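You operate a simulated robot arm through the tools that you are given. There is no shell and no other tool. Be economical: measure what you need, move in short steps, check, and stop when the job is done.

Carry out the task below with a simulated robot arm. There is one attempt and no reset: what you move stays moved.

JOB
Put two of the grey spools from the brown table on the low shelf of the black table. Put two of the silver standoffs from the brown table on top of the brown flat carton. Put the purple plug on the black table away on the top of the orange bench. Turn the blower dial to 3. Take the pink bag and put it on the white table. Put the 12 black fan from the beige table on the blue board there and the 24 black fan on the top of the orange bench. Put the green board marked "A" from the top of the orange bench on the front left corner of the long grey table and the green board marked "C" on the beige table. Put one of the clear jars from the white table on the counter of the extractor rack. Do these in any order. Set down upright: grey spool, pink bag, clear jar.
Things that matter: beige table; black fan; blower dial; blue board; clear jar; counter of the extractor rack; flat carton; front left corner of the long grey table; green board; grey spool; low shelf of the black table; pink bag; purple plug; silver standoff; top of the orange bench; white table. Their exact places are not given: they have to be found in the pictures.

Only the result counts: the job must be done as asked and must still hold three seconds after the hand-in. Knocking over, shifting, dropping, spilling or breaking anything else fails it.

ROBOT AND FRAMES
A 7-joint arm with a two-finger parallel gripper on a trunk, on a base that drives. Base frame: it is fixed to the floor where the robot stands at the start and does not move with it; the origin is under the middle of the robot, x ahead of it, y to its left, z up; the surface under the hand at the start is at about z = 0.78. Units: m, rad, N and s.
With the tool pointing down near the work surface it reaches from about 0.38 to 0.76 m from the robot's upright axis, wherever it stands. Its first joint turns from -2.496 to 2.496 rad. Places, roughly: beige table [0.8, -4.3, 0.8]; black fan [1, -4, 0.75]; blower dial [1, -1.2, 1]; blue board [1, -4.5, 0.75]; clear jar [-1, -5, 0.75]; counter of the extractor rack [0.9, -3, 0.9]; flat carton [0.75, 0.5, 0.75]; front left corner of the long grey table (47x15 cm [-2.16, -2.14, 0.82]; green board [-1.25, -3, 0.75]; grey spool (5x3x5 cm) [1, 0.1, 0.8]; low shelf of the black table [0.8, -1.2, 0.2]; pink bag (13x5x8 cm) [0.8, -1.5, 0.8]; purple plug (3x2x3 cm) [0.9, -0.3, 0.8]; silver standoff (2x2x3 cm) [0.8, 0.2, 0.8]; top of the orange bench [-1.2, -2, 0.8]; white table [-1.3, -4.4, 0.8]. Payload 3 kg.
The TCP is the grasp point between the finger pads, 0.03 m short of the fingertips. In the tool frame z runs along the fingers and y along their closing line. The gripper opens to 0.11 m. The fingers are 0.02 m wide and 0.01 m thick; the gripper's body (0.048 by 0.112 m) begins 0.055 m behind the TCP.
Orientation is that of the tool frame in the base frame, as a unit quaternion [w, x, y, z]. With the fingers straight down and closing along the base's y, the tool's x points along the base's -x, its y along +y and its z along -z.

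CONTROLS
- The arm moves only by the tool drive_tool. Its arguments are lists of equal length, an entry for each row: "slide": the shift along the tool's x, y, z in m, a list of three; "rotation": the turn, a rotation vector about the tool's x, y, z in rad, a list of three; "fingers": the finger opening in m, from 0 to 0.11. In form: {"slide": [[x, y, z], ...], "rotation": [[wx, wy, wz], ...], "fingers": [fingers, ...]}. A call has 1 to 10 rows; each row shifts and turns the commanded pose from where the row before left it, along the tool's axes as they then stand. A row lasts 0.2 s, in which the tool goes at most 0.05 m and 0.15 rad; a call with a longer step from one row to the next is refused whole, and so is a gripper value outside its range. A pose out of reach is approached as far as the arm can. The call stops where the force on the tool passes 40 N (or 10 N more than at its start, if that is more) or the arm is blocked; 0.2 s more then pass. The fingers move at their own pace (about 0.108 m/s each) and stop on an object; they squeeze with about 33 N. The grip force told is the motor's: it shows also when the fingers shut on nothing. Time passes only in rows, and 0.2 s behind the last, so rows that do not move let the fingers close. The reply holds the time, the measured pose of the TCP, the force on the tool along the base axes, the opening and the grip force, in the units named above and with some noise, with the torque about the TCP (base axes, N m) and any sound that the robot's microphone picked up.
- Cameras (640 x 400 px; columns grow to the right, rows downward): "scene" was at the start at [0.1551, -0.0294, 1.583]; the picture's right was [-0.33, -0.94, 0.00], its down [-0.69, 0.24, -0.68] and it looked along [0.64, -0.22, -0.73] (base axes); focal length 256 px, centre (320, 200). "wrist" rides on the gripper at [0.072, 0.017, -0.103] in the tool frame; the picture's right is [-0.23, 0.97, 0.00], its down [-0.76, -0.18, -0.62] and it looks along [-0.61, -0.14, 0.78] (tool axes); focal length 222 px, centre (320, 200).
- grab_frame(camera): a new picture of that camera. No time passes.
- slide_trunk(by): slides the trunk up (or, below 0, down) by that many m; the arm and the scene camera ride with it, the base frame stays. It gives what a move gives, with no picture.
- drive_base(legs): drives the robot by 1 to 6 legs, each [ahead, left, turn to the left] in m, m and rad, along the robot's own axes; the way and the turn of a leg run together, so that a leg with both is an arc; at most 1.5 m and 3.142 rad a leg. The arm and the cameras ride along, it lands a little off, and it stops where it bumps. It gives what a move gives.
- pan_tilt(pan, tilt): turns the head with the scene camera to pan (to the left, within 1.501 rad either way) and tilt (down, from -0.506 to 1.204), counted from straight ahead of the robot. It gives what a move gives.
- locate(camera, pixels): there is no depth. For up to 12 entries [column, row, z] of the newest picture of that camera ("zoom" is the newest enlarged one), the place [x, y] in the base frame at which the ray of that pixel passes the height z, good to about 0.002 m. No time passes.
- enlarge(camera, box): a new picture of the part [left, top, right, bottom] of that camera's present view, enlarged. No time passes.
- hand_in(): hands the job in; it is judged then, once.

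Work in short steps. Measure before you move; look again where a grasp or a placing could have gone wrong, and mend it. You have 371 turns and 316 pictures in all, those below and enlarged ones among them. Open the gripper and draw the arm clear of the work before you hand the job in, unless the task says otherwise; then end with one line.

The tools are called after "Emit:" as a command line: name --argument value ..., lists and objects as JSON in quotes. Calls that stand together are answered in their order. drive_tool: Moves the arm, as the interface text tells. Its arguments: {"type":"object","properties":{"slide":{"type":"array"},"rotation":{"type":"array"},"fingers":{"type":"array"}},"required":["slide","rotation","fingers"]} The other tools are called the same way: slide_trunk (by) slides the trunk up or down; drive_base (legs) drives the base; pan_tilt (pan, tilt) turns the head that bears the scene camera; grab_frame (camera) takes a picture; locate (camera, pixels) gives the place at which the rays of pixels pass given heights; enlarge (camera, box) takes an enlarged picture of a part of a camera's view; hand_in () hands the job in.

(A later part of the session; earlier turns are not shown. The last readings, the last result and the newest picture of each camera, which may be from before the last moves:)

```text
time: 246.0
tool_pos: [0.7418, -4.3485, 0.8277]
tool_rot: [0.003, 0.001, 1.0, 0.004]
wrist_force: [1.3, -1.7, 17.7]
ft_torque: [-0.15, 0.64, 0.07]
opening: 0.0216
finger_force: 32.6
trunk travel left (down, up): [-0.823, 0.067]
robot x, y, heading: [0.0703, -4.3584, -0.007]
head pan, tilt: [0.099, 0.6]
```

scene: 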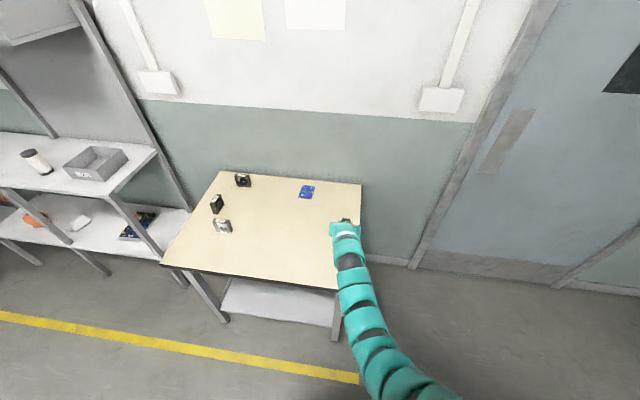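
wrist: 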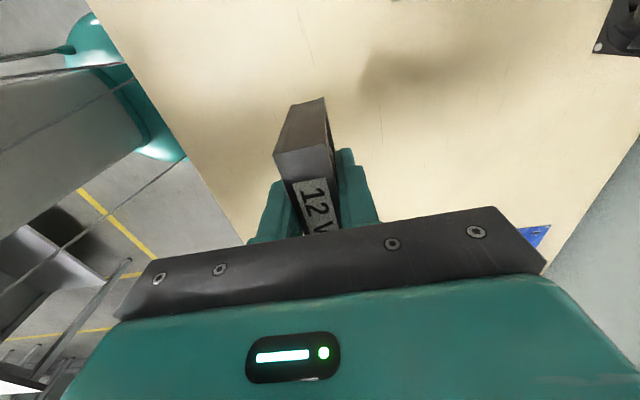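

Contact. Open, retreat up, then tilt the tool 45°.

Emit:
drive_tool --slide '[[0, 0, -0.002], [0, 0, 0], [0, 0, 0], [0, 0, -0.04], [0, 0, -0.04], [0.02, 0, -0.04], [0.03, 0, 0], [0.03, 0, 0]]' --rotation '[[0, 0, 0], [0, 0, 0], [0, 0, 0], [0, 0, 0], [0, 0, 0], [0, 0, 0], [0, 0, 0], [0, 0, 0]]' --fingers '[0.03, 0.05, 0.06, 0.06, 0.06, 0.06, 0.06, 0.06]'

Emit:
drive_tool --slide '[[0, 0, 0], [0, 0, 0], [0, 0, 0], [0, 0, 0], [0, 0, 0], [0, 0, 0], [0, 0, 0]]' --rotation '[[0, -0.131, 0], [0, -0.131, 0], [0, -0.131, 0], [0, -0.131, 0], [0, -0.131, 0], [0, -0.131, 0], [0, 0, 0]]' --fingers '[0.06, 0.06, 0.06, 0.06, 0.06, 0.06, 0.06]'

Emit:
grab_frame --camera "wrist"

```text
time: 247.8
tool_pos: [0.6604, -4.3502, 0.9471]
tool_rot: [0.0, 0.002, 1.0, 0.003]
wrist_force: [0.7, 0.5, -0.4]
ft_torque: [-0.01, -0.03, 0.0]
opening: 0.0598
finger_force: 0.0
trunk travel left (down, up): [-0.823, 0.067]
robot x, y, heading: [0.0753, -4.3577, 0.0]
head pan, tilt: [0.099, 0.6]
```

```text
time: 249.4
tool_pos: [0.6615, -4.3488, 0.9473]
tool_rot: [0.384, 0.003, 0.923, 0.003]
wrist_force: [0.4, 0.2, -1.1]
ft_torque: [0.03, 0.02, 0.01]
opening: 0.0602
finger_force: 0.0
trunk travel left (down, up): [-0.823, 0.067]
robot x, y, heading: [0.0735, -4.3601, -0.0]
head pan, tilt: [0.099, 0.6]
```

```text
228 pictures are left
```

wrist: 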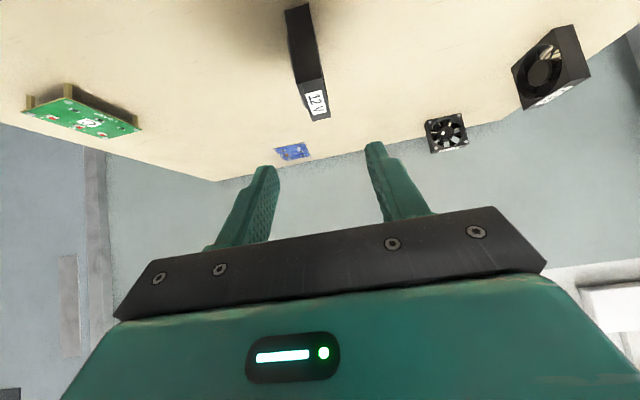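

Emit:
drive_tool --slide '[[0.016, 0, 0.03], [0.016, 0, 0.03], [0, 0, 0.04], [0, 0, 0.038], [0, 0, 0], [0, 0, 0], [0, 0, 0]]' --rotation '[[0, 0, 0], [0, 0, 0], [0, 0, 0], [0, 0, 0], [0, 0, 0], [0, 0, 0], [0, 0, 0]]' --fingers '[0.06, 0.06, 0.06, 0.06, 0.03, 0.01, 0.01]'

Emit:
drive_tool --slide '[[-0.02, 0, -0.02], [-0.03, 0, -0.03], [-0.03, 0, -0.03], [0, 0, 0]]' --rotation '[[0, 0, 0], [0, 0, 0], [0, 0, 0], [0, 0, 0]]' --fingers '[0.01, 0.01, 0.01, 0.01]'

Emit:
grab_frame --camera "wrist"

```text
time: 251.0
tool_pos: [0.7363, -4.3483, 0.8259]
tool_rot: [0.384, 0.002, 0.923, 0.003]
wrist_force: [0.9, 0.3, 2.1]
ft_torque: [-0.01, -0.15, 0.02]
opening: 0.0216
finger_force: 33.1
trunk travel left (down, up): [-0.823, 0.067]
robot x, y, heading: [0.075, -4.3597, -0.003]
head pan, tilt: [0.099, 0.6]
```

```text
time: 252.0
tool_pos: [0.7363, -4.3469, 0.9393]
tool_rot: [0.383, 0.002, 0.924, 0.002]
wrist_force: [-0.8, 0.2, -1.2]
ft_torque: [0.04, -0.02, 0.0]
opening: 0.0218
finger_force: 32.6
trunk travel left (down, up): [-0.823, 0.067]
robot x, y, heading: [0.0765, -4.3558, -0.003]
head pan, tilt: [0.099, 0.6]
```

```text
227 pictures are left
```

wrist: 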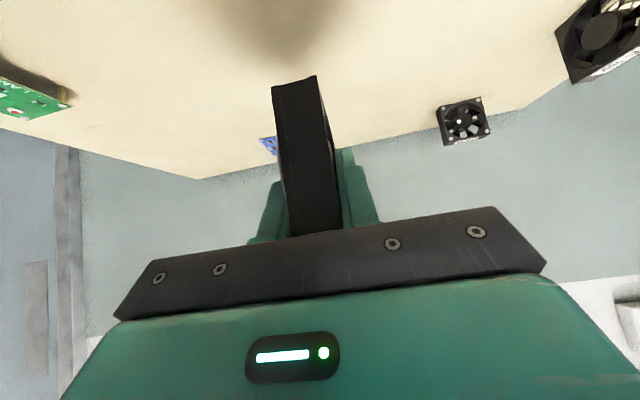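

Held. Refine the board's measure from here with an enlarged scene view.

Emit:
pan_tilt --pan -0.1 --tilt 0.7

Emit:
grab_frame --camera "scene"

```text
time: 252.7
tool_pos: [0.7374, -4.3473, 0.9399]
tool_rot: [0.384, 0.002, 0.923, 0.002]
wrist_force: [0.0, 0.2, -0.8]
ft_torque: [0.0, -0.01, 0.02]
opening: 0.0214
finger_force: 33.6
trunk travel left (down, up): [-0.823, 0.067]
robot x, y, heading: [0.0757, -4.3554, -0.001]
head pan, tilt: [-0.099, 0.7]
```

```text
226 pictures are left
```

scene: 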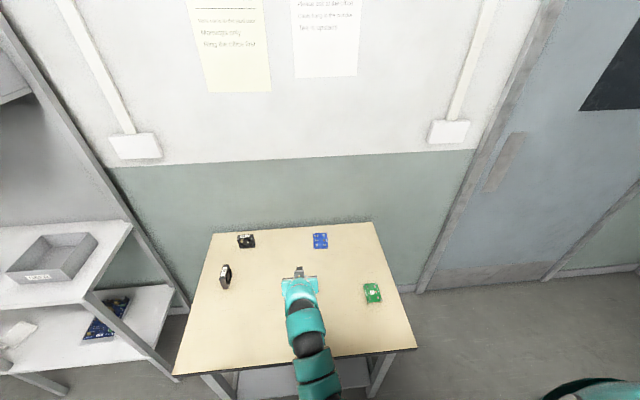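

Emit:
enlarge --camera "scene" --box '[304, 230, 336, 250]'

```text
16.00 times, centred on (320, 240) of scene
```

zoom: 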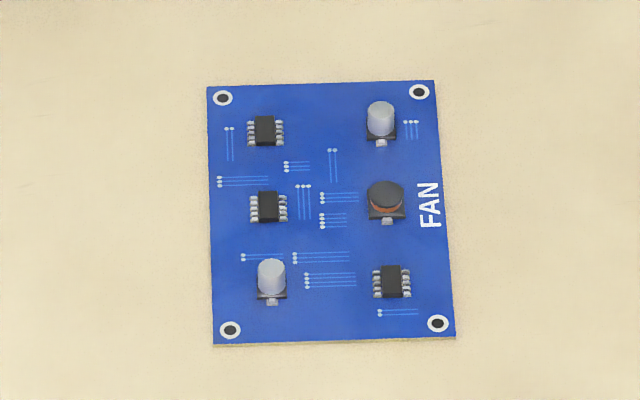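

Emit:
locate --camera "zoom" --pixels '[[207, 87, 0.779], [434, 81, 0.779], [455, 336, 0.779], [214, 343, 0.779], [288, 208, 0.78], [366, 212, 0.78], [288, 290, 0.78], [284, 132, 0.78], [372, 283, 0.78], [366, 132, 0.78]]'

```text
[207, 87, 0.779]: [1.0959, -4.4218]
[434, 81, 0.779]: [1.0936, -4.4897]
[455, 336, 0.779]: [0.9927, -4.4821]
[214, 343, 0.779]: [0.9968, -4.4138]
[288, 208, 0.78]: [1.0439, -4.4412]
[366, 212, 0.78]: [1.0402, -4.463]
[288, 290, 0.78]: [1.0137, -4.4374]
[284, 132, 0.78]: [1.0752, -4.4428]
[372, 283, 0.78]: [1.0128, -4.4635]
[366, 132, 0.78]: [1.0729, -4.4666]
```

Board is turned by ≈−0.07 rad; column centre (1.043, −4.452). Drive to x≈0.2, y≈−4.41 with heading −0.065.

Emit:
drive_base --legs '[[0.125, -0.055, -0.065]]'

Emit:
slide_trunk --by -0.04

Emit:
grab_frame --camera "wrist"

```text
time: 254.0
tool_pos: [0.8631, -4.4484, 0.9391]
tool_rot: [0.382, 0.031, 0.923, -0.009]
wrist_force: [1.0, -0.6, -0.3]
ft_torque: [0.02, 0.02, 0.01]
opening: 0.0216
finger_force: 32.8
trunk travel left (down, up): [-0.823, 0.067]
robot x, y, heading: [0.2008, -4.4138, -0.066]
head pan, tilt: [-0.099, 0.7]
```

```text
time: 254.8
tool_pos: [0.8616, -4.4473, 0.8999]
tool_rot: [0.384, 0.03, 0.923, -0.009]
wrist_force: [0.9, 0.2, -1.7]
ft_torque: [0.01, 0.01, -0.05]
opening: 0.0217
finger_force: 33.1
trunk travel left (down, up): [-0.783, 0.107]
robot x, y, heading: [0.202, -4.416, -0.065]
head pan, tilt: [-0.099, 0.7]
```

```text
224 pictures are left
```

wrist: 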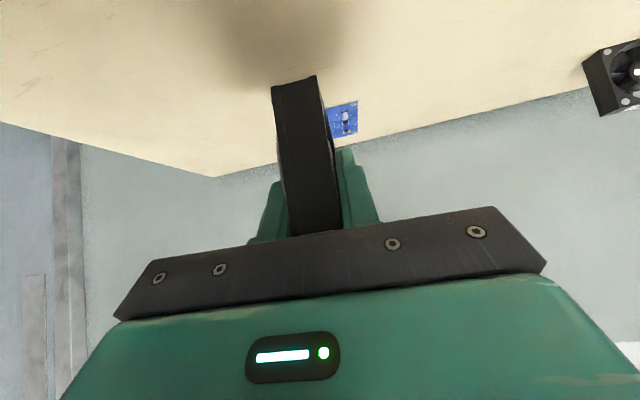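

Extend horizontally 0.176 m with a small lateral correction.

Emit:
drive_tool --slide '[[-0.031, 0.0017, 0.0312], [-0.031, 0.0017, 0.0312], [-0.031, 0.0017, 0.0312], [-0.031, 0.0016, 0.0312], [0, 0, 0]]' --rotation '[[0, 0, 0], [0, 0, 0], [0, 0, 0], [0, 0, 0], [0, 0, 0]]' --fingers '[0.01, 0.01, 0.01, 0.01, 0.01]'

Emit:
grab_frame --camera "scene"

```text
time: 256.1
tool_pos: [1.0377, -4.4525, 0.9001]
tool_rot: [0.383, 0.031, 0.923, -0.01]
wrist_force: [0.0, -0.2, 0.1]
ft_torque: [0.01, 0.04, 0.02]
opening: 0.0216
finger_force: 32.9
trunk travel left (down, up): [-0.783, 0.107]
robot x, y, heading: [0.202, -4.4178, -0.065]
head pan, tilt: [-0.099, 0.7]
```

```text
223 pictures are left
```

scene: 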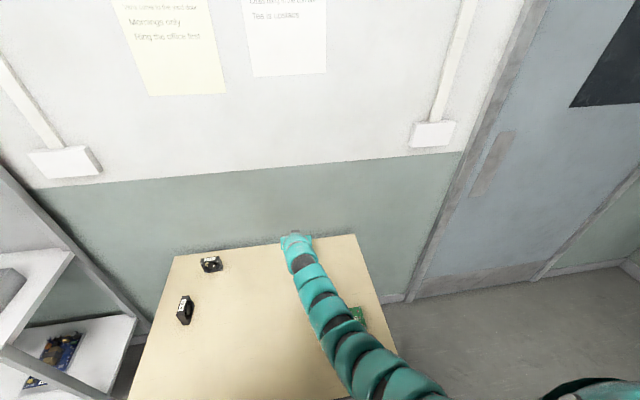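

Above the board. Lower with the arm in small steps.

Emit:
drive_tool --slide '[[0.018, 0, 0.018], [0.018, 0, 0.018], [0.006, 0, 0.006], [0.003, 0, 0.003], [0, 0, 0]]' --rotation '[[0, 0, 0], [0, 0, 0], [0, 0, 0], [0, 0, 0], [0, 0, 0]]' --fingers '[0.01, 0.01, 0.01, 0.01, 0.01]'

Emit:
grab_frame --camera "wrist"

```text
time: 257.2
tool_pos: [1.0377, -4.4523, 0.8356]
tool_rot: [0.383, 0.031, 0.923, -0.01]
wrist_force: [0.3, -0.1, -0.7]
ft_torque: [0.01, -0.03, 0.0]
opening: 0.0216
finger_force: 33.2
trunk travel left (down, up): [-0.783, 0.107]
robot x, y, heading: [0.2009, -4.4152, -0.064]
head pan, tilt: [-0.099, 0.7]
```

```text
222 pictures are left
```

wrist: 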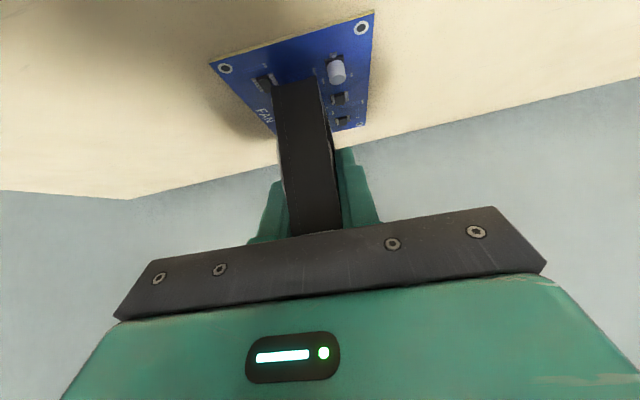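

Emit:
enlarge --camera "wrist" --box '[200, 5, 400, 130]'

```text
3.20 times, centred on (300, 68) of wrist
```

zoom: 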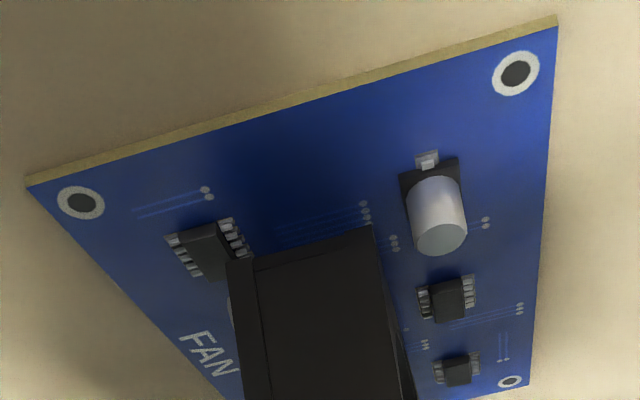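

It fits the column; shift 1 mm toward +y and lower to contact.

Emit:
drive_tool --slide '[[0.0014, 0.0012, 0.0014], [0.0014, 0, 0.0014], [0.0014, 0, 0.0014], [0.0014, 0, 0.0014], [0, 0, 0]]' --rotation '[[0, 0, 0], [0, 0, 0], [0, 0, 0], [0, 0, 0], [0, 0, 0]]' --fingers '[0.01, 0.01, 0.01, 0.01, 0.01]'

```text
time: 258.4
tool_pos: [1.0368, -4.4505, 0.8286]
tool_rot: [0.384, 0.031, 0.923, -0.01]
wrist_force: [0.9, 1.5, 5.4]
ft_torque: [0.01, 0.01, 0.01]
opening: 0.0217
finger_force: 33.2
trunk travel left (down, up): [-0.783, 0.107]
robot x, y, heading: [0.2004, -4.4169, -0.064]
head pan, tilt: [-0.099, 0.7]
```

Emit:
drive_tool --slide '[[0.001, 0, 0.001], [0, 0, 0]]' --rotation '[[0, 0, 0], [0, 0, 0]]' --fingers '[0.01, 0.01]'

Emit:
enlarge --camera "wrist" --box '[200, 5, 400, 130]'

```text
time: 259.1
tool_pos: [1.0377, -4.4512, 0.8293]
tool_rot: [0.386, 0.03, 0.922, -0.009]
wrist_force: [0.0, 2.2, 13.3]
ft_torque: [0.07, 0.14, 0.02]
opening: 0.0214
finger_force: 33.1
trunk travel left (down, up): [-0.783, 0.107]
robot x, y, heading: [0.2, -4.4194, -0.068]
head pan, tilt: [-0.099, 0.7]
```

```text
3.20 times, centred on (300, 68) of wrist
```

zoom: 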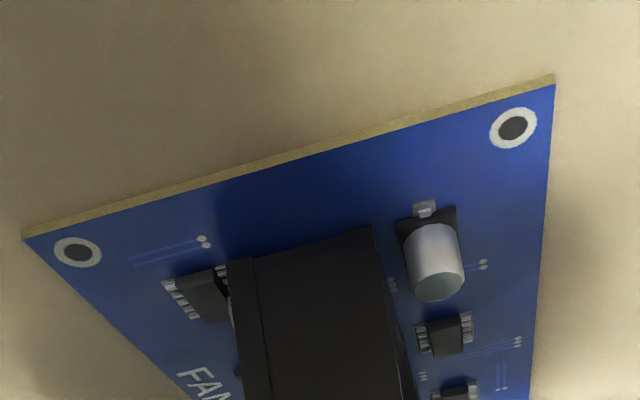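

Resting on the board. Open slowly and check it stands.

Emit:
drive_tool --slide '[[-0.0005, 0, -0.0005], [0, 0, 0], [0, 0, 0], [0, 0, 0]]' --rotation '[[0, 0, 0], [0, 0, 0], [0, 0, 0], [0, 0, 0]]' --fingers '[0.024, 0.03, 0.04, 0.05]'

Emit:
grab_frame --camera "wrist"

```text
time: 260.1
tool_pos: [1.0376, -4.451, 0.8273]
tool_rot: [0.385, 0.031, 0.922, -0.01]
wrist_force: [0.4, -0.3, 0.1]
ft_torque: [-0.03, -0.03, -0.01]
opening: 0.0501
finger_force: 0.1
trunk travel left (down, up): [-0.783, 0.107]
robot x, y, heading: [0.2016, -4.4164, -0.065]
head pan, tilt: [-0.099, 0.7]
```

```text
219 pictures are left
```

wrist: 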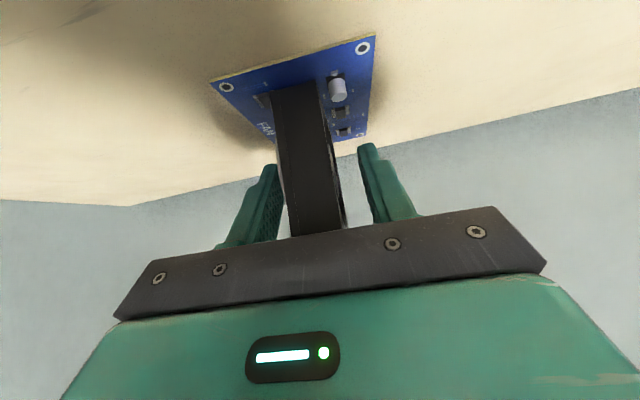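

Stands. Withdraw along the tool axis.

Emit:
drive_tool --slide '[[0, 0, -0.02], [0, 0, -0.04], [0, 0, -0.04], [-0.02, 0, -0.04]]' --rotation '[[0, 0, 0], [0, 0, 0], [0, 0, 0], [0, 0, 0]]' --fingers '[0.055, 0.055, 0.055, 0.055]'

Emit:
grab_frame --camera "wrist"

```text
time: 261.1
tool_pos: [0.9508, -4.4483, 0.9397]
tool_rot: [0.383, 0.031, 0.923, -0.009]
wrist_force: [-0.1, -0.1, 0.5]
ft_torque: [-0.01, 0.02, -0.01]
opening: 0.0548
finger_force: 0.1
trunk travel left (down, up): [-0.783, 0.107]
robot x, y, heading: [0.1989, -4.4166, -0.063]
head pan, tilt: [-0.099, 0.7]
```

```text
218 pictures are left
```

wrist: 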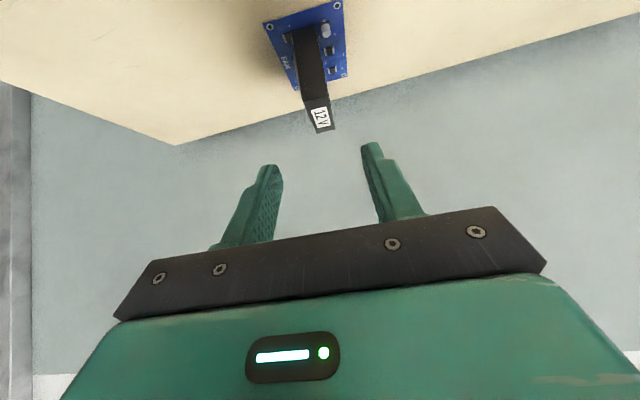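

The 12 V fan stands on the blue board. Next the 24 V fan at (1.045, −4.112).

Emit:
drive_base --legs '[[0, 0, 0.065], [0, 0.285, 0]]'

Emit:
grab_frame --camera "wrist"

```text
time: 263.4
tool_pos: [0.9527, -4.1163, 0.9394]
tool_rot: [0.384, 0.0, 0.924, 0.003]
wrist_force: [0.4, 0.2, 0.2]
ft_torque: [0.01, -0.02, 0.01]
opening: 0.0552
finger_force: 0.1
trunk travel left (down, up): [-0.783, 0.107]
robot x, y, heading: [0.1985, -4.1326, -0.001]
head pan, tilt: [-0.099, 0.7]
```

```text
217 pictures are left
```

wrist: 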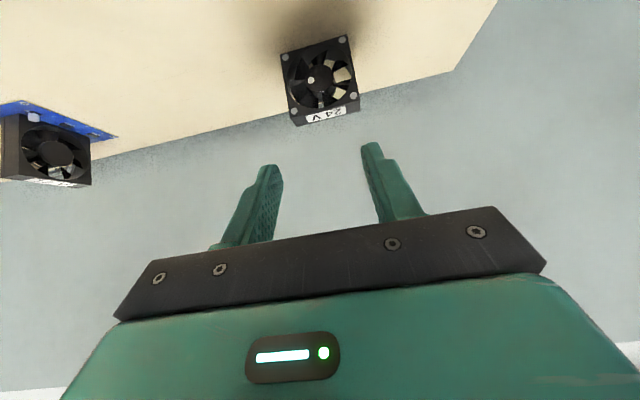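

Emit:
locate --camera "wrist" --pixels '[[293, 117, 0.847], [357, 100, 0.847], [297, 126, 0.847], [360, 111, 0.847], [282, 53, 0.778], [347, 36, 0.778], [320, 77, 0.81]]'

```text
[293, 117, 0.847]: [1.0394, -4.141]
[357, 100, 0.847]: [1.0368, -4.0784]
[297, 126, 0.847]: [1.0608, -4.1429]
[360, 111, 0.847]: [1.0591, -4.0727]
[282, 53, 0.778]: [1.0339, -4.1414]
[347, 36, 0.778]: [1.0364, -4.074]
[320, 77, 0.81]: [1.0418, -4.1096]
```

Emit:
drive_tool --slide '[[0.0075, 0.004, 0.035], [0.007, 0.004, 0.037], [0, 0, 0.037], [0, 0, 0.037], [0, 0, 0]]' --rotation '[[0, 0, 0], [0, 0, 0], [0, 0, 0], [0, 0, 0], [0, 0, 0]]' --fingers '[0.1, 0.1, 0.1, 0.1, 0.1]'

Emit:
grab_frame --camera "wrist"

```text
time: 264.6
tool_pos: [1.0438, -4.1065, 0.8301]
tool_rot: [0.385, 0.0, 0.923, 0.005]
wrist_force: [0.5, 0.4, -0.2]
ft_torque: [-0.01, 0.05, 0.04]
opening: 0.1001
finger_force: 0.0
out of reach, approached as far as the arm can: row 4
trunk travel left (down, up): [-0.783, 0.107]
robot x, y, heading: [0.1997, -4.1337, 0.002]
head pan, tilt: [-0.099, 0.7]
```

```text
216 pictures are left
```

wrist: 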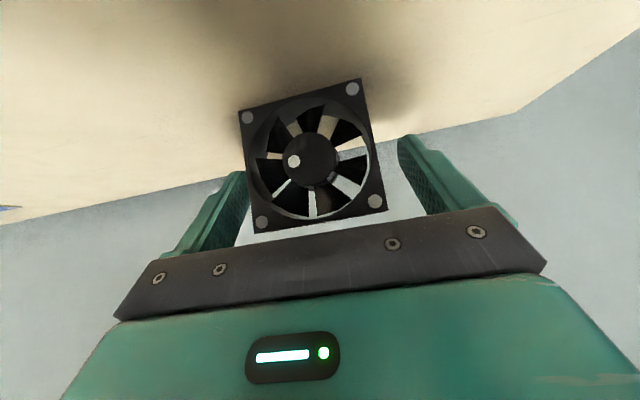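

Fan between the fingers; close and lift.

Emit:
drive_tool --slide '[[0, 0, 0], [0, 0, 0], [0, 0, 0]]' --rotation '[[0, 0, 0], [0, 0, 0], [0, 0, 0]]' --fingers '[0.07, 0.05, 0.05]'

Emit:
drive_tool --slide '[[-0.015, 0, -0.015], [-0.025, 0, -0.025], [-0.03, 0, -0.03], [0, 0, 0]]' --rotation '[[0, 0, 0], [0, 0, 0], [0, 0, 0], [0, 0, 0]]' --fingers '[0.05, 0.05, 0.05, 0.05]'

Emit:
grab_frame --camera "wrist"

```text
time: 265.4
tool_pos: [1.0443, -4.1069, 0.8306]
tool_rot: [0.384, -0.001, 0.924, 0.003]
wrist_force: [0.1, 0.2, 1.2]
ft_torque: [-0.08, -0.03, 0.05]
opening: 0.0698
finger_force: 33.1
trunk travel left (down, up): [-0.783, 0.107]
robot x, y, heading: [0.1991, -4.136, 0.001]
head pan, tilt: [-0.099, 0.7]
```

```text
time: 266.4
tool_pos: [1.0452, -4.1065, 0.9302]
tool_rot: [0.384, 0.0, 0.923, 0.003]
wrist_force: [0.4, -0.3, -0.1]
ft_torque: [0.02, 0.0, 0.01]
opening: 0.0694
finger_force: 32.9
trunk travel left (down, up): [-0.783, 0.107]
robot x, y, heading: [0.2021, -4.133, 0.003]
head pan, tilt: [-0.099, 0.7]
```

```text
215 pictures are left
```

wrist: 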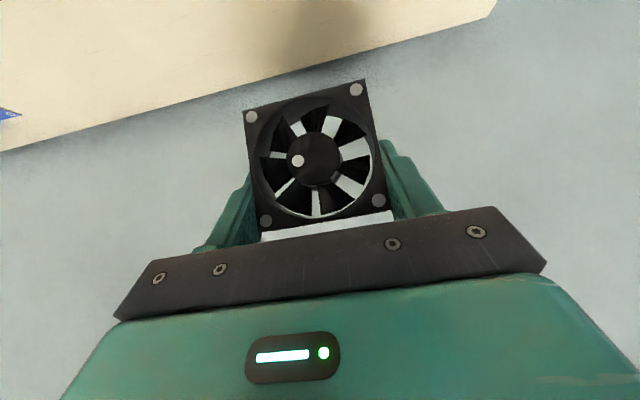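

Held (0.0695). Back away, pull the arm in, then travel to the orange bench.

Emit:
drive_base --legs '[[-0.42, 0, 0]]'

Emit:
drive_tool --slide '[[0.03, 0, -0.03], [0.03, 0, -0.03], [0.03, 0, -0.03], [0.03, 0, -0.03], [0, 0, 0]]' --rotation '[[0, 0, 0], [0, 0, 0], [0, 0, 0], [0, 0, 0], [0, 0, 0]]' --fingers '[0.05, 0.05, 0.05, 0.05, 0.05]'

Emit:
drive_base --legs '[[0, 0, 1.57], [1.18, -0.27, 0], [0, 0, 1.57]]'

Emit:
pan_tilt --pan 0 --tilt 0.7

Emit:
grab_frame --camera "scene"

```text
time: 269.0
tool_pos: [0.6247, -4.1133, 0.9306]
tool_rot: [0.385, 0.005, 0.923, 0.001]
wrist_force: [0.4, -0.4, -1.0]
ft_torque: [0.02, 0.01, 0.0]
opening: 0.0696
finger_force: 33.0
trunk travel left (down, up): [-0.783, 0.107]
robot x, y, heading: [-0.218, -4.1336, -0.006]
head pan, tilt: [-0.099, 0.7]
```

```text
time: 270.2
tool_pos: [0.4577, -4.1131, 0.9298]
tool_rot: [0.384, 0.004, 0.923, 0.002]
wrist_force: [-0.3, 0.3, -1.3]
ft_torque: [0.02, 0.0, 0.02]
opening: 0.0692
finger_force: 33.4
trunk travel left (down, up): [-0.783, 0.107]
robot x, y, heading: [-0.2191, -4.1332, -0.006]
head pan, tilt: [-0.099, 0.7]
```

```text
time: 283.9
tool_pos: [-0.6562, -2.992, 0.9298]
tool_rot: [0.002, 0.924, -0.003, -0.383]
wrist_force: [0.9, -0.5, -0.3]
ft_torque: [0.03, 0.02, 0.01]
opening: 0.0697
finger_force: 32.9
trunk travel left (down, up): [-0.783, 0.107]
robot x, y, heading: [0.0191, -2.9714, 3.142]
head pan, tilt: [-0.099, 0.7]
```

```text
time: 284.6
tool_pos: [-0.6562, -2.9907, 0.9295]
tool_rot: [0.003, 0.923, -0.003, -0.384]
wrist_force: [-0.6, 1.2, -0.4]
ft_torque: [0.0, 0.01, 0.03]
opening: 0.0696
finger_force: 33.1
trunk travel left (down, up): [-0.783, 0.107]
robot x, y, heading: [0.0196, -2.9678, 3.14]
head pan, tilt: [0.0, 0.7]
```

```text
214 pictures are left
```

scene: 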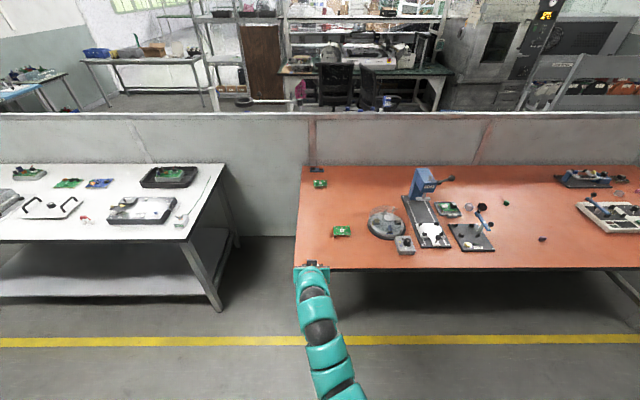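

Strafe right 0.065, ahead 0.37; then extend and lower at about (−1.12, −2.925).

Emit:
drive_base --legs '[[0, -0.065, 0], [0.37, 0, 0]]'

Emit:
drive_tool --slide '[[-0.03, 0, 0.03], [-0.03, 0, 0.03], [-0.01, 0, 0.01], [0.02, 0, 0.02], [0.02, 0, 0.02], [0, 0, 0]]' --rotation '[[0, 0, 0], [0, 0, 0], [0, 0, 0], [0, 0, 0], [0, 0, 0], [0, 0, 0]]' --fingers '[0.05, 0.05, 0.05, 0.05, 0.05, 0.05]'

Emit:
grab_frame --camera "wrist"

Emit:
grab_frame --camera "scene"

```text
time: 287.5
tool_pos: [-1.0229, -2.9258, 0.9295]
tool_rot: [0.003, 0.924, -0.002, -0.383]
wrist_force: [0.1, 0.0, -1.3]
ft_torque: [-0.01, -0.04, 0.03]
opening: 0.0695
finger_force: 33.2
trunk travel left (down, up): [-0.783, 0.107]
robot x, y, heading: [-0.3414, -2.905, 3.144]
head pan, tilt: [0.0, 0.7]
```

```text
time: 288.9
tool_pos: [-1.1196, -2.9251, 0.8727]
tool_rot: [0.002, 0.923, -0.002, -0.384]
wrist_force: [-1.0, 0.3, -0.5]
ft_torque: [0.0, 0.02, 0.0]
opening: 0.0694
finger_force: 33.3
trunk travel left (down, up): [-0.783, 0.107]
robot x, y, heading: [-0.3482, -2.9009, 3.134]
head pan, tilt: [0.0, 0.7]
```

```text
213 pictures are left
```

wrist: 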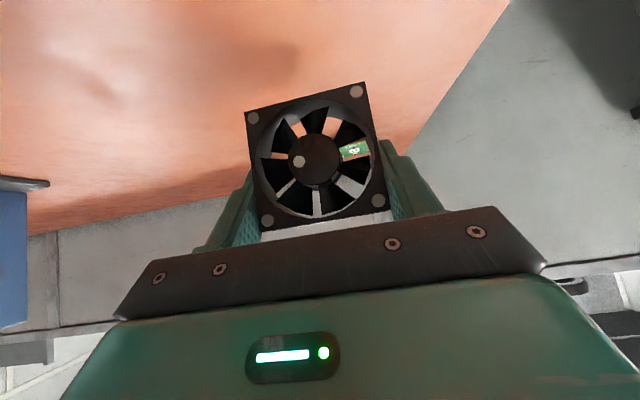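

```text
212 pictures are left
```

scene: 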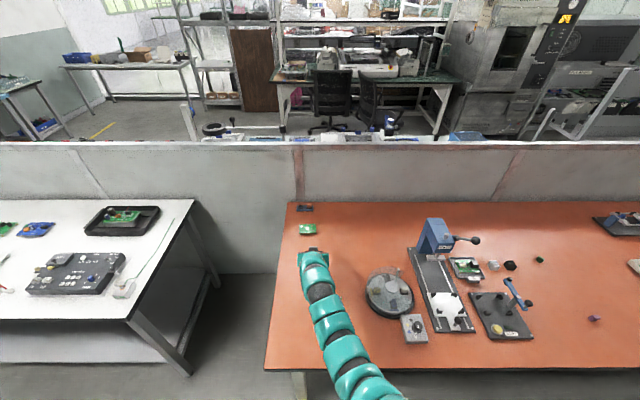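

Emit:
drive_tool --slide '[[0.018, 0, 0.018], [0.015, 0, 0.015], [0.005, 0, 0.005], [0.003, 0, 0.003], [0.002, 0, 0.002], [0.002, 0, 0.002], [0, 0, 0]]' --rotation '[[0, 0, 0], [0, 0, 0], [0, 0, 0], [0, 0, 0], [0, 0, 0], [0, 0, 0], [0, 0, 0]]' --fingers '[0.05, 0.05, 0.05, 0.05, 0.05, 0.05, 0.05]'

```text
time: 290.5
tool_pos: [-1.1211, -2.9276, 0.8107]
tool_rot: [0.002, 0.923, -0.003, -0.385]
wrist_force: [-2.1, -1.7, 5.4]
ft_torque: [0.21, 0.05, 0.07]
opening: 0.0696
finger_force: 33.0
trunk travel left (down, up): [-0.783, 0.107]
robot x, y, heading: [-0.3414, -2.903, 3.141]
head pan, tilt: [0.0, 0.7]
```

Contact starts at 0.811. One more millimetre, then release.

Emit:
drive_tool --slide '[[0.001, 0, 0.001], [0, 0, 0], [0, 0, 0], [0, 0, 0], [0, 0, 0]]' --rotation '[[0, 0, 0], [0, 0, 0], [0, 0, 0], [0, 0, 0], [0, 0, 0]]' --fingers '[0.05, 0.072, 0.08, 0.09, 0.1]'

Emit:
drive_tool --slide '[[0, 0, -0.02], [0, 0, -0.04], [-0.02, 0, -0.04], [-0.02, 0, -0.04]]' --rotation '[[0, 0, 0], [0, 0, 0], [0, 0, 0], [0, 0, 0]]' --fingers '[0.1, 0.1, 0.1, 0.1]'

Emit:
grab_frame --camera "wrist"

```text
time: 291.7
tool_pos: [-1.1207, -2.929, 0.8074]
tool_rot: [0.002, 0.924, -0.002, -0.383]
wrist_force: [-0.2, -0.3, 0.6]
ft_torque: [0.01, 0.01, 0.04]
opening: 0.1
finger_force: 0.2
trunk travel left (down, up): [-0.783, 0.107]
robot x, y, heading: [-0.3439, -2.9015, 3.14]
head pan, tilt: [0.0, 0.7]
```

```text
time: 292.7
tool_pos: [-1.0494, -2.927, 0.9385]
tool_rot: [0.003, 0.923, -0.003, -0.385]
wrist_force: [-0.5, -0.1, 0.3]
ft_torque: [0.0, -0.02, -0.01]
opening: 0.1
finger_force: 0.1
trunk travel left (down, up): [-0.783, 0.107]
robot x, y, heading: [-0.3462, -2.9074, 3.143]
head pan, tilt: [0.0, 0.7]
```

```text
211 pictures are left
```

wrist: 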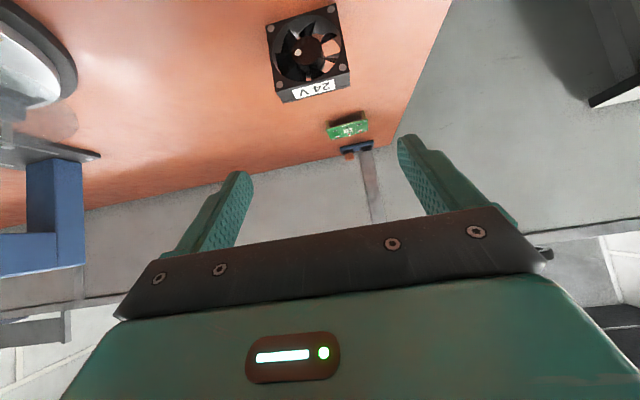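

The 24 V fan stands on the bench. Now board A: back 0.19 and right 0.065.

Emit:
drive_base --legs '[[-0.19, 0, 0], [0, -0.06, 0]]'

Emit:
enlarge --camera "wrist" --box '[230, 40, 410, 152]'

```text
time: 294.8
tool_pos: [-0.8589, -2.8678, 0.9373]
tool_rot: [0.003, 0.923, -0.002, -0.384]
wrist_force: [0.3, 0.8, -0.2]
ft_torque: [-0.01, -0.01, 0.05]
opening: 0.1
finger_force: 0.0
trunk travel left (down, up): [-0.783, 0.107]
robot x, y, heading: [-0.1539, -2.8446, 3.142]
head pan, tilt: [0.0, 0.7]
```

```text
3.56 times, centred on (320, 96) of wrist
```

zoom: 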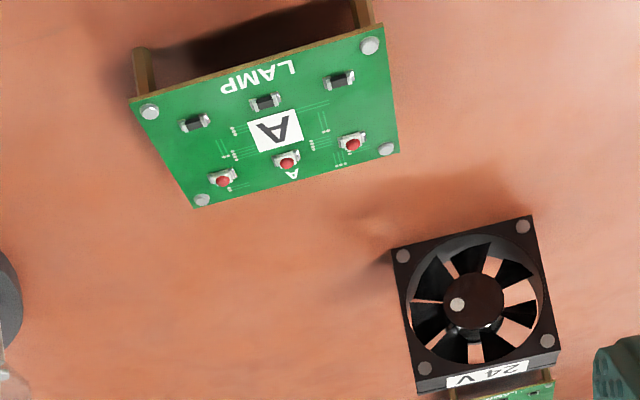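

Emit:
locate --camera "zoom" --pixels '[[130, 100, 0.782], [382, 25, 0.782], [400, 150, 0.782], [192, 208, 0.782]]'

```text
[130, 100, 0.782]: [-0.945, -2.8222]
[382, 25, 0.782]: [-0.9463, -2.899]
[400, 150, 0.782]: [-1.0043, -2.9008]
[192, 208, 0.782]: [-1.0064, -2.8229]
```

Emit:
drive_tool --slide '[[0.01, -0.0035, 0.044], [0.011, -0.0035, 0.044], [0, 0, 0.045], [0, 0, 0.044], [0, 0, 0]]' --rotation '[[0, 0, 0], [0, 0, 0], [0, 0, 0], [0, 0, 0], [0, 0, 0]]' --fingers '[0.102, 0.102, 0.102, 0.102, 0.102]'

Emit:
grab_frame --camera "wrist"

```text
time: 296.0
tool_pos: [-0.9688, -2.8627, 0.7967]
tool_rot: [0.003, 0.924, -0.003, -0.383]
wrist_force: [-0.3, 0.3, -0.3]
ft_torque: [-0.04, 0.0, 0.0]
opening: 0.1019
finger_force: 0.1
trunk travel left (down, up): [-0.783, 0.107]
robot x, y, heading: [-0.1549, -2.8426, 3.145]
head pan, tilt: [0.0, 0.7]
```

```text
209 pictures are left
```

wrist: 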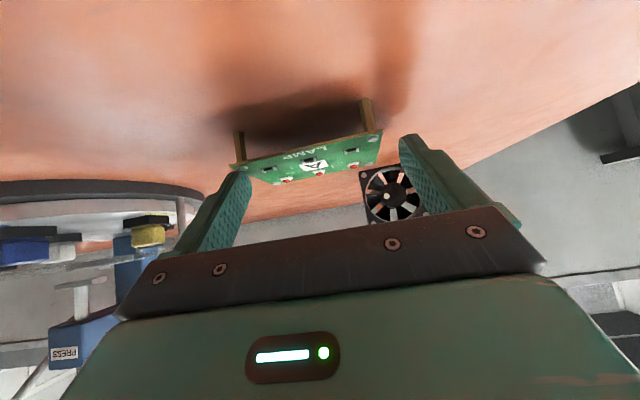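

Board between the fingers. Close and lift.

Emit:
drive_tool --slide '[[0, 0, 0], [0, 0, 0], [0, 0, 0], [0, 0, 0]]' --rotation '[[0, 0, 0], [0, 0, 0], [0, 0, 0], [0, 0, 0]]' --fingers '[0.085, 0.07, 0.06, 0.06]'

Emit:
drive_tool --slide '[[-0.01, 0, -0.01], [-0.02, 0, -0.02], [-0.028, 0, -0.028], [-0.028, 0, -0.028], [0, 0, 0]]' --rotation '[[0, 0, 0], [0, 0, 0], [0, 0, 0], [0, 0, 0], [0, 0, 0]]' --fingers '[0.06, 0.06, 0.06, 0.06, 0.06]'

Emit:
grab_frame --camera "wrist"

```text
time: 297.0
tool_pos: [-0.968, -2.8642, 0.7963]
tool_rot: [0.003, 0.924, -0.002, -0.383]
wrist_force: [0.4, 0.1, 0.3]
ft_torque: [0.0, 0.02, 0.0]
opening: 0.0785
finger_force: 33.2
trunk travel left (down, up): [-0.783, 0.107]
robot x, y, heading: [-0.1497, -2.8419, 3.144]
head pan, tilt: [0.0, 0.7]
```

```text
time: 298.2
tool_pos: [-0.9693, -2.8634, 0.9186]
tool_rot: [0.003, 0.924, -0.001, -0.383]
wrist_force: [0.3, 0.5, -0.3]
ft_torque: [0.01, 0.0, 0.02]
opening: 0.0786
finger_force: 32.8
trunk travel left (down, up): [-0.783, 0.107]
robot x, y, heading: [-0.1543, -2.8439, 3.145]
head pan, tilt: [0.0, 0.7]
```

```text
208 pictures are left
```

wrist: 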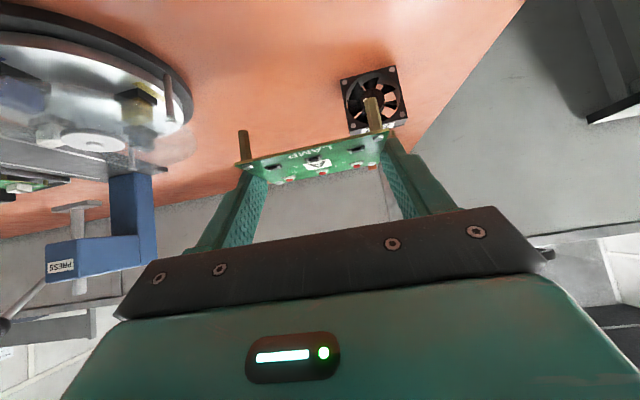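

Held (0.0785). Retract, back into the aisle, face down the aisle and go to its end to see the way around the partition.

Emit:
drive_base --legs '[[-0.2, 0, 0]]'

Emit:
drive_tool --slide '[[0.03, 0, -0.03], [0.03, 0, -0.03], [0.03, 0, -0.03], [0.02, 0, -0.02], [0, 0, 0]]' --rotation '[[0, 0, 0], [0, 0, 0], [0, 0, 0], [0, 0, 0], [0, 0, 0]]' --fingers '[0.06, 0.06, 0.06, 0.06, 0.06]'

Emit:
drive_base --legs '[[0, 0, 1.57], [1.4, -0.2, 0]]'

Emit:
pan_tilt --pan -0.6 --tilt 0.4

Emit:
grab_frame --camera "scene"

```text
time: 299.8
tool_pos: [-0.7661, -2.8644, 0.92]
tool_rot: [0.003, 0.923, -0.001, -0.384]
wrist_force: [0.0, -0.8, 0.0]
ft_torque: [-0.01, -0.01, -0.04]
opening: 0.0787
finger_force: 33.4
trunk travel left (down, up): [-0.783, 0.107]
robot x, y, heading: [0.0487, -2.8477, -3.14]
head pan, tilt: [0.0, 0.7]
```

```text
time: 301.0
tool_pos: [-0.6097, -2.8652, 0.9176]
tool_rot: [0.003, 0.924, -0.001, -0.384]
wrist_force: [-0.9, -0.1, -0.5]
ft_torque: [-0.02, 0.01, 0.02]
opening: 0.0788
finger_force: 32.8
trunk travel left (down, up): [-0.783, 0.107]
robot x, y, heading: [0.0481, -2.8464, -3.136]
head pan, tilt: [0.0, 0.7]
```

```text
time: 312.0
tool_pos: [-0.1183, -4.927, 0.9184]
tool_rot: [0.274, 0.653, 0.653, -0.268]
wrist_force: [-0.1, 0.1, -0.6]
ft_torque: [0.02, 0.01, -0.04]
opening: 0.0787
finger_force: 33.1
trunk travel left (down, up): [-0.783, 0.107]
robot x, y, heading: [-0.1402, -4.2659, -1.57]
head pan, tilt: [0.0, 0.7]
```

```text
time: 313.0
tool_pos: [-0.1187, -4.9253, 0.9184]
tool_rot: [0.273, 0.653, 0.653, -0.27]
wrist_force: [-1.0, 0.8, 0.2]
ft_torque: [-0.01, -0.01, -0.02]
opening: 0.0785
finger_force: 33.0
trunk travel left (down, up): [-0.783, 0.107]
robot x, y, heading: [-0.1389, -4.2669, -1.572]
head pan, tilt: [-0.6, 0.4]
```

```text
207 pictures are left
```

scene: 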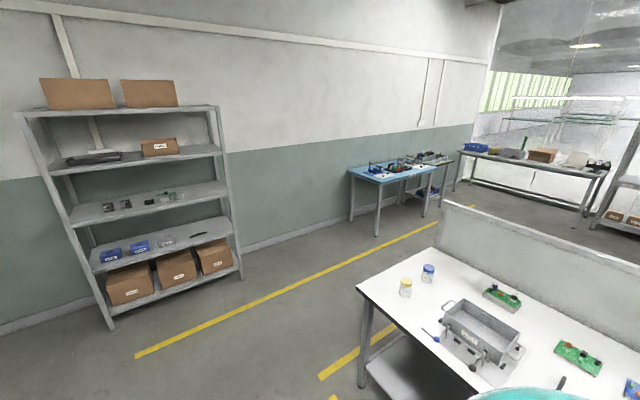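

Emit:
locate --camera "scene" --pixels '[[110, 330, 0.0], [240, 278, 0.0], [376, 237, 0.0], [352, 221, 0.0], [437, 207, 0.0], [357, 285, 0.76], [441, 205, 1.0], [441, 205, 1.2], [580, 230, 0.0], [405, 295, 0.76], [427, 280, 0.76], [455, 185, 0.0]]'

```text
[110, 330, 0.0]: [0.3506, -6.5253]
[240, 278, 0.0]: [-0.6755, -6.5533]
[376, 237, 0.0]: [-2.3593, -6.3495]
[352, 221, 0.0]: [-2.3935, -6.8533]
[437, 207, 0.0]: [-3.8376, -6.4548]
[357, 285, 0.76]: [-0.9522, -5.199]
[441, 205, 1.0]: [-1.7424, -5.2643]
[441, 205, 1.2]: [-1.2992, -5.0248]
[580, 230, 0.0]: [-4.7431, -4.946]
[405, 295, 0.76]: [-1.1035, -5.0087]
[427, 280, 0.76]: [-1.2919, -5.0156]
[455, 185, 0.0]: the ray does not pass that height
```

Route: down to y≈−5.4, turn to −x, shift to y≈−5.75, drive along −x.

Emit:
drive_base --legs '[[1.13, 0, 0], [0, 0, -1.57], [0, 0.35, 0], [1.45, 0, 0]]'

Emit:
pan_tilt --pan -0.9 --tilt 0.4

Emit:
grab_frame --camera "scene"

```text
time: 331.4
tool_pos: [-2.2685, -5.6637, 0.9187]
tool_rot: [-0.008, 0.923, -0.025, -0.383]
wrist_force: [0.3, 0.4, -0.8]
ft_torque: [0.05, -0.03, 0.0]
opening: 0.0785
finger_force: 32.9
trunk travel left (down, up): [-0.783, 0.107]
robot x, y, heading: [-1.6064, -5.6795, 3.088]
head pan, tilt: [-0.6, 0.4]
```

```text
time: 332.2
tool_pos: [-2.2692, -5.6638, 0.9181]
tool_rot: [-0.007, 0.923, -0.025, -0.383]
wrist_force: [-0.4, 0.6, -0.4]
ft_torque: [0.02, 0.01, -0.01]
opening: 0.0785
finger_force: 33.0
trunk travel left (down, up): [-0.783, 0.107]
robot x, y, heading: [-1.6136, -5.6756, 3.089]
head pan, tilt: [-0.901, 0.4]
```

```text
206 pictures are left
```

scene: 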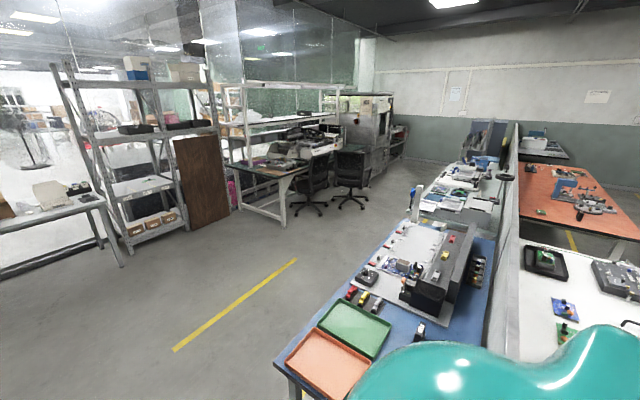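

The long grey table lies past the blue table along the partition. Measure it and obstacles.

Emit:
locate --camera "scene" --pixels '[[275, 365, 0.77], [392, 222, 0.77], [497, 240, 0.77], [410, 218, 0.8], [460, 165, 0.8], [320, 215, 0.0], [360, 210, 0.0], [283, 225, 0.0], [173, 350, 0.0], [297, 260, 0.0]]'

Emit:
enlarge --camera "scene" --box '[380, 120, 540, 260]'

```text
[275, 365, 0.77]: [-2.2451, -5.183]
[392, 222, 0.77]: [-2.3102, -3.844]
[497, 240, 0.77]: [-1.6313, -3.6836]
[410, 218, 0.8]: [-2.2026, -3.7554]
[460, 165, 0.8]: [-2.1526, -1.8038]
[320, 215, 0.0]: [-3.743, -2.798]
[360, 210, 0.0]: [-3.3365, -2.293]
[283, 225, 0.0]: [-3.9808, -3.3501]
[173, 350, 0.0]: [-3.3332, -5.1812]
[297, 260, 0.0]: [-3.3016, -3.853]
```

```text
2.86 times, centred on (460, 190) of scene
```

zoom: 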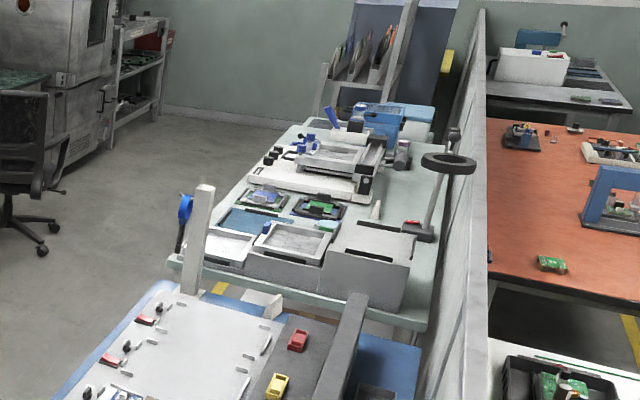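

Drive on to x≈−2.75, turn to +y, advance to y≈−3.9 and look.

Emit:
drive_base --legs '[[1.15, 0, 0], [0, 0, -1.518], [1.4, 0, 0]]'

Emit:
pan_tilt --pan -0.3 --tilt 0.5

Emit:
grab_frame --camera "scene"

```text
time: 348.4
tool_pos: [-2.7957, -3.5646, 0.9186]
tool_rot: [-0.268, 0.654, -0.652, -0.274]
wrist_force: [0.7, -0.1, -0.1]
ft_torque: [-0.01, -0.02, 0.01]
opening: 0.0784
finger_force: 33.2
trunk travel left (down, up): [-0.783, 0.107]
robot x, y, heading: [-2.775, -4.2235, 1.574]
head pan, tilt: [-0.901, 0.4]
```

```text
time: 349.4
tool_pos: [-2.7956, -3.5665, 0.9192]
tool_rot: [-0.269, 0.654, -0.652, -0.274]
wrist_force: [-0.3, -0.2, -0.4]
ft_torque: [0.01, 0.01, -0.02]
opening: 0.079
finger_force: 33.0
trunk travel left (down, up): [-0.783, 0.107]
robot x, y, heading: [-2.7735, -4.2282, 1.578]
head pan, tilt: [-0.3, 0.499]
```

```text
204 pictures are left
```

scene: 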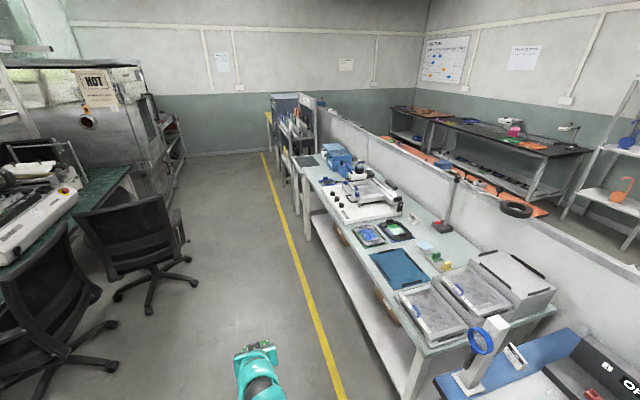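

Emit:
enlarge --camera "scene" --box '[270, 130, 430, 260]'

Emit:
locate --camera "scene" --pixels '[[283, 155, 0.8], [305, 180, 0.8], [340, 240, 0.8], [425, 352, 0.8], [147, 305, 0.0], [190, 258, 0.0], [118, 295, 0.0], [115, 325, 0.0], [300, 200, 0.8]]'

```text
3.08 times, centred on (350, 195) of scene
```

zoom: 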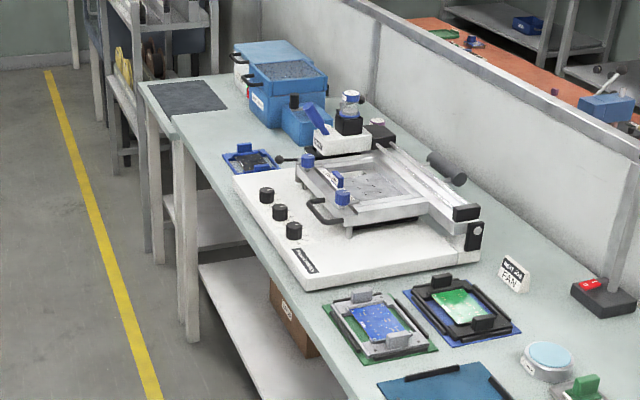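

```text
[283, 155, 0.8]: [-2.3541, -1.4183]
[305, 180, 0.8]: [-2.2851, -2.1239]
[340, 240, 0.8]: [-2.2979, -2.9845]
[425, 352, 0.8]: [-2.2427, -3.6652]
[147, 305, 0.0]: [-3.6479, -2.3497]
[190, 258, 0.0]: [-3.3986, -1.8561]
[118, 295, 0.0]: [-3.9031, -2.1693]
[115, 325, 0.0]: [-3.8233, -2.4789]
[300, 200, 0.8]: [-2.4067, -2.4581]
```

The grey table's left front corner is near (−2.28, −1.95), chair around (−3.6, −2.1). Advance to y≈−3.2 at x≈−3.0 and turn to face the table.

Emit:
drive_base --legs '[[0.95, 0.22, 0], [0, 0, -1.574]]'

Emit:
pan_tilt --pan 0.7 --tilt 0.6

Emit:
grab_frame --camera "scene"

```text
time: 358.3
tool_pos: [-2.3376, -3.2649, 0.9184]
tool_rot: [0.383, 0.003, 0.924, 0.002]
wrist_force: [0.4, 0.1, -0.4]
ft_torque: [0.01, 0.04, -0.02]
opening: 0.0782
finger_force: 32.9
trunk travel left (down, up): [-0.783, 0.107]
robot x, y, heading: [-2.9949, -3.2812, -0.005]
head pan, tilt: [-0.3, 0.499]
```

```text
time: 359.5
tool_pos: [-2.3392, -3.2648, 0.9183]
tool_rot: [0.383, 0.003, 0.924, 0.002]
wrist_force: [-0.2, -0.1, -0.8]
ft_torque: [-0.02, 0.03, 0.01]
opening: 0.0785
finger_force: 32.8
trunk travel left (down, up): [-0.783, 0.107]
robot x, y, heading: [-2.9969, -3.2835, -0.006]
head pan, tilt: [0.7, 0.6]
```

```text
202 pictures are left
```

scene: 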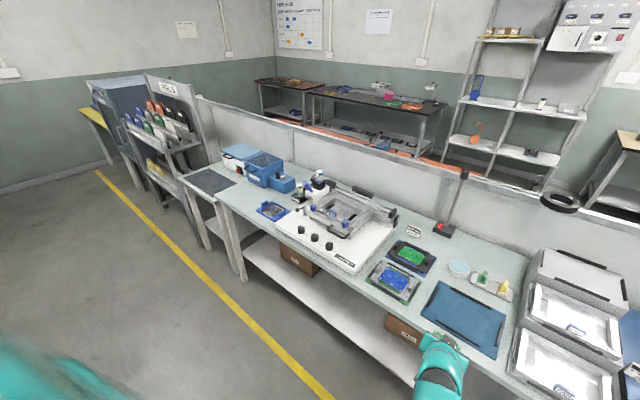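

Emit:
enlarge --camera "scene" --box '[175, 150, 375, 275]'

Emit:
locate --camera "zoom" --pixels '[[140, 148, 0.78], [115, 140, 0.78], [320, 360, 0.78], [260, 185, 0.78], [310, 220, 0.78], [330, 190, 0.78], [325, 235, 0.78], [200, 110, 0.78], [250, 145, 0.78], [240, 215, 0.78]]'

```text
3.20 times, centred on (275, 212) of scene
```

zoom: 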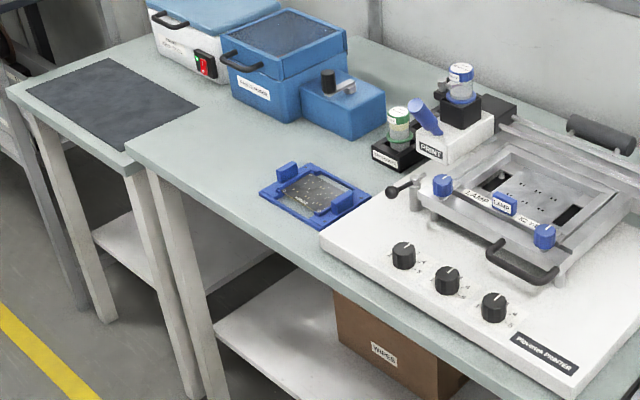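

```text
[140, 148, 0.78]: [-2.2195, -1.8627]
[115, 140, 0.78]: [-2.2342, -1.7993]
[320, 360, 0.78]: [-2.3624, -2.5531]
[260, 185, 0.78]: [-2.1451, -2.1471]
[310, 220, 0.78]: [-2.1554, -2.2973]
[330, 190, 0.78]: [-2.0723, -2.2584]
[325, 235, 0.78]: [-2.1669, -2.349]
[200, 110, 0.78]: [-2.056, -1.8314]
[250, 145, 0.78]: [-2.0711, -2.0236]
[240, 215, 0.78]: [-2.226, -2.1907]
```

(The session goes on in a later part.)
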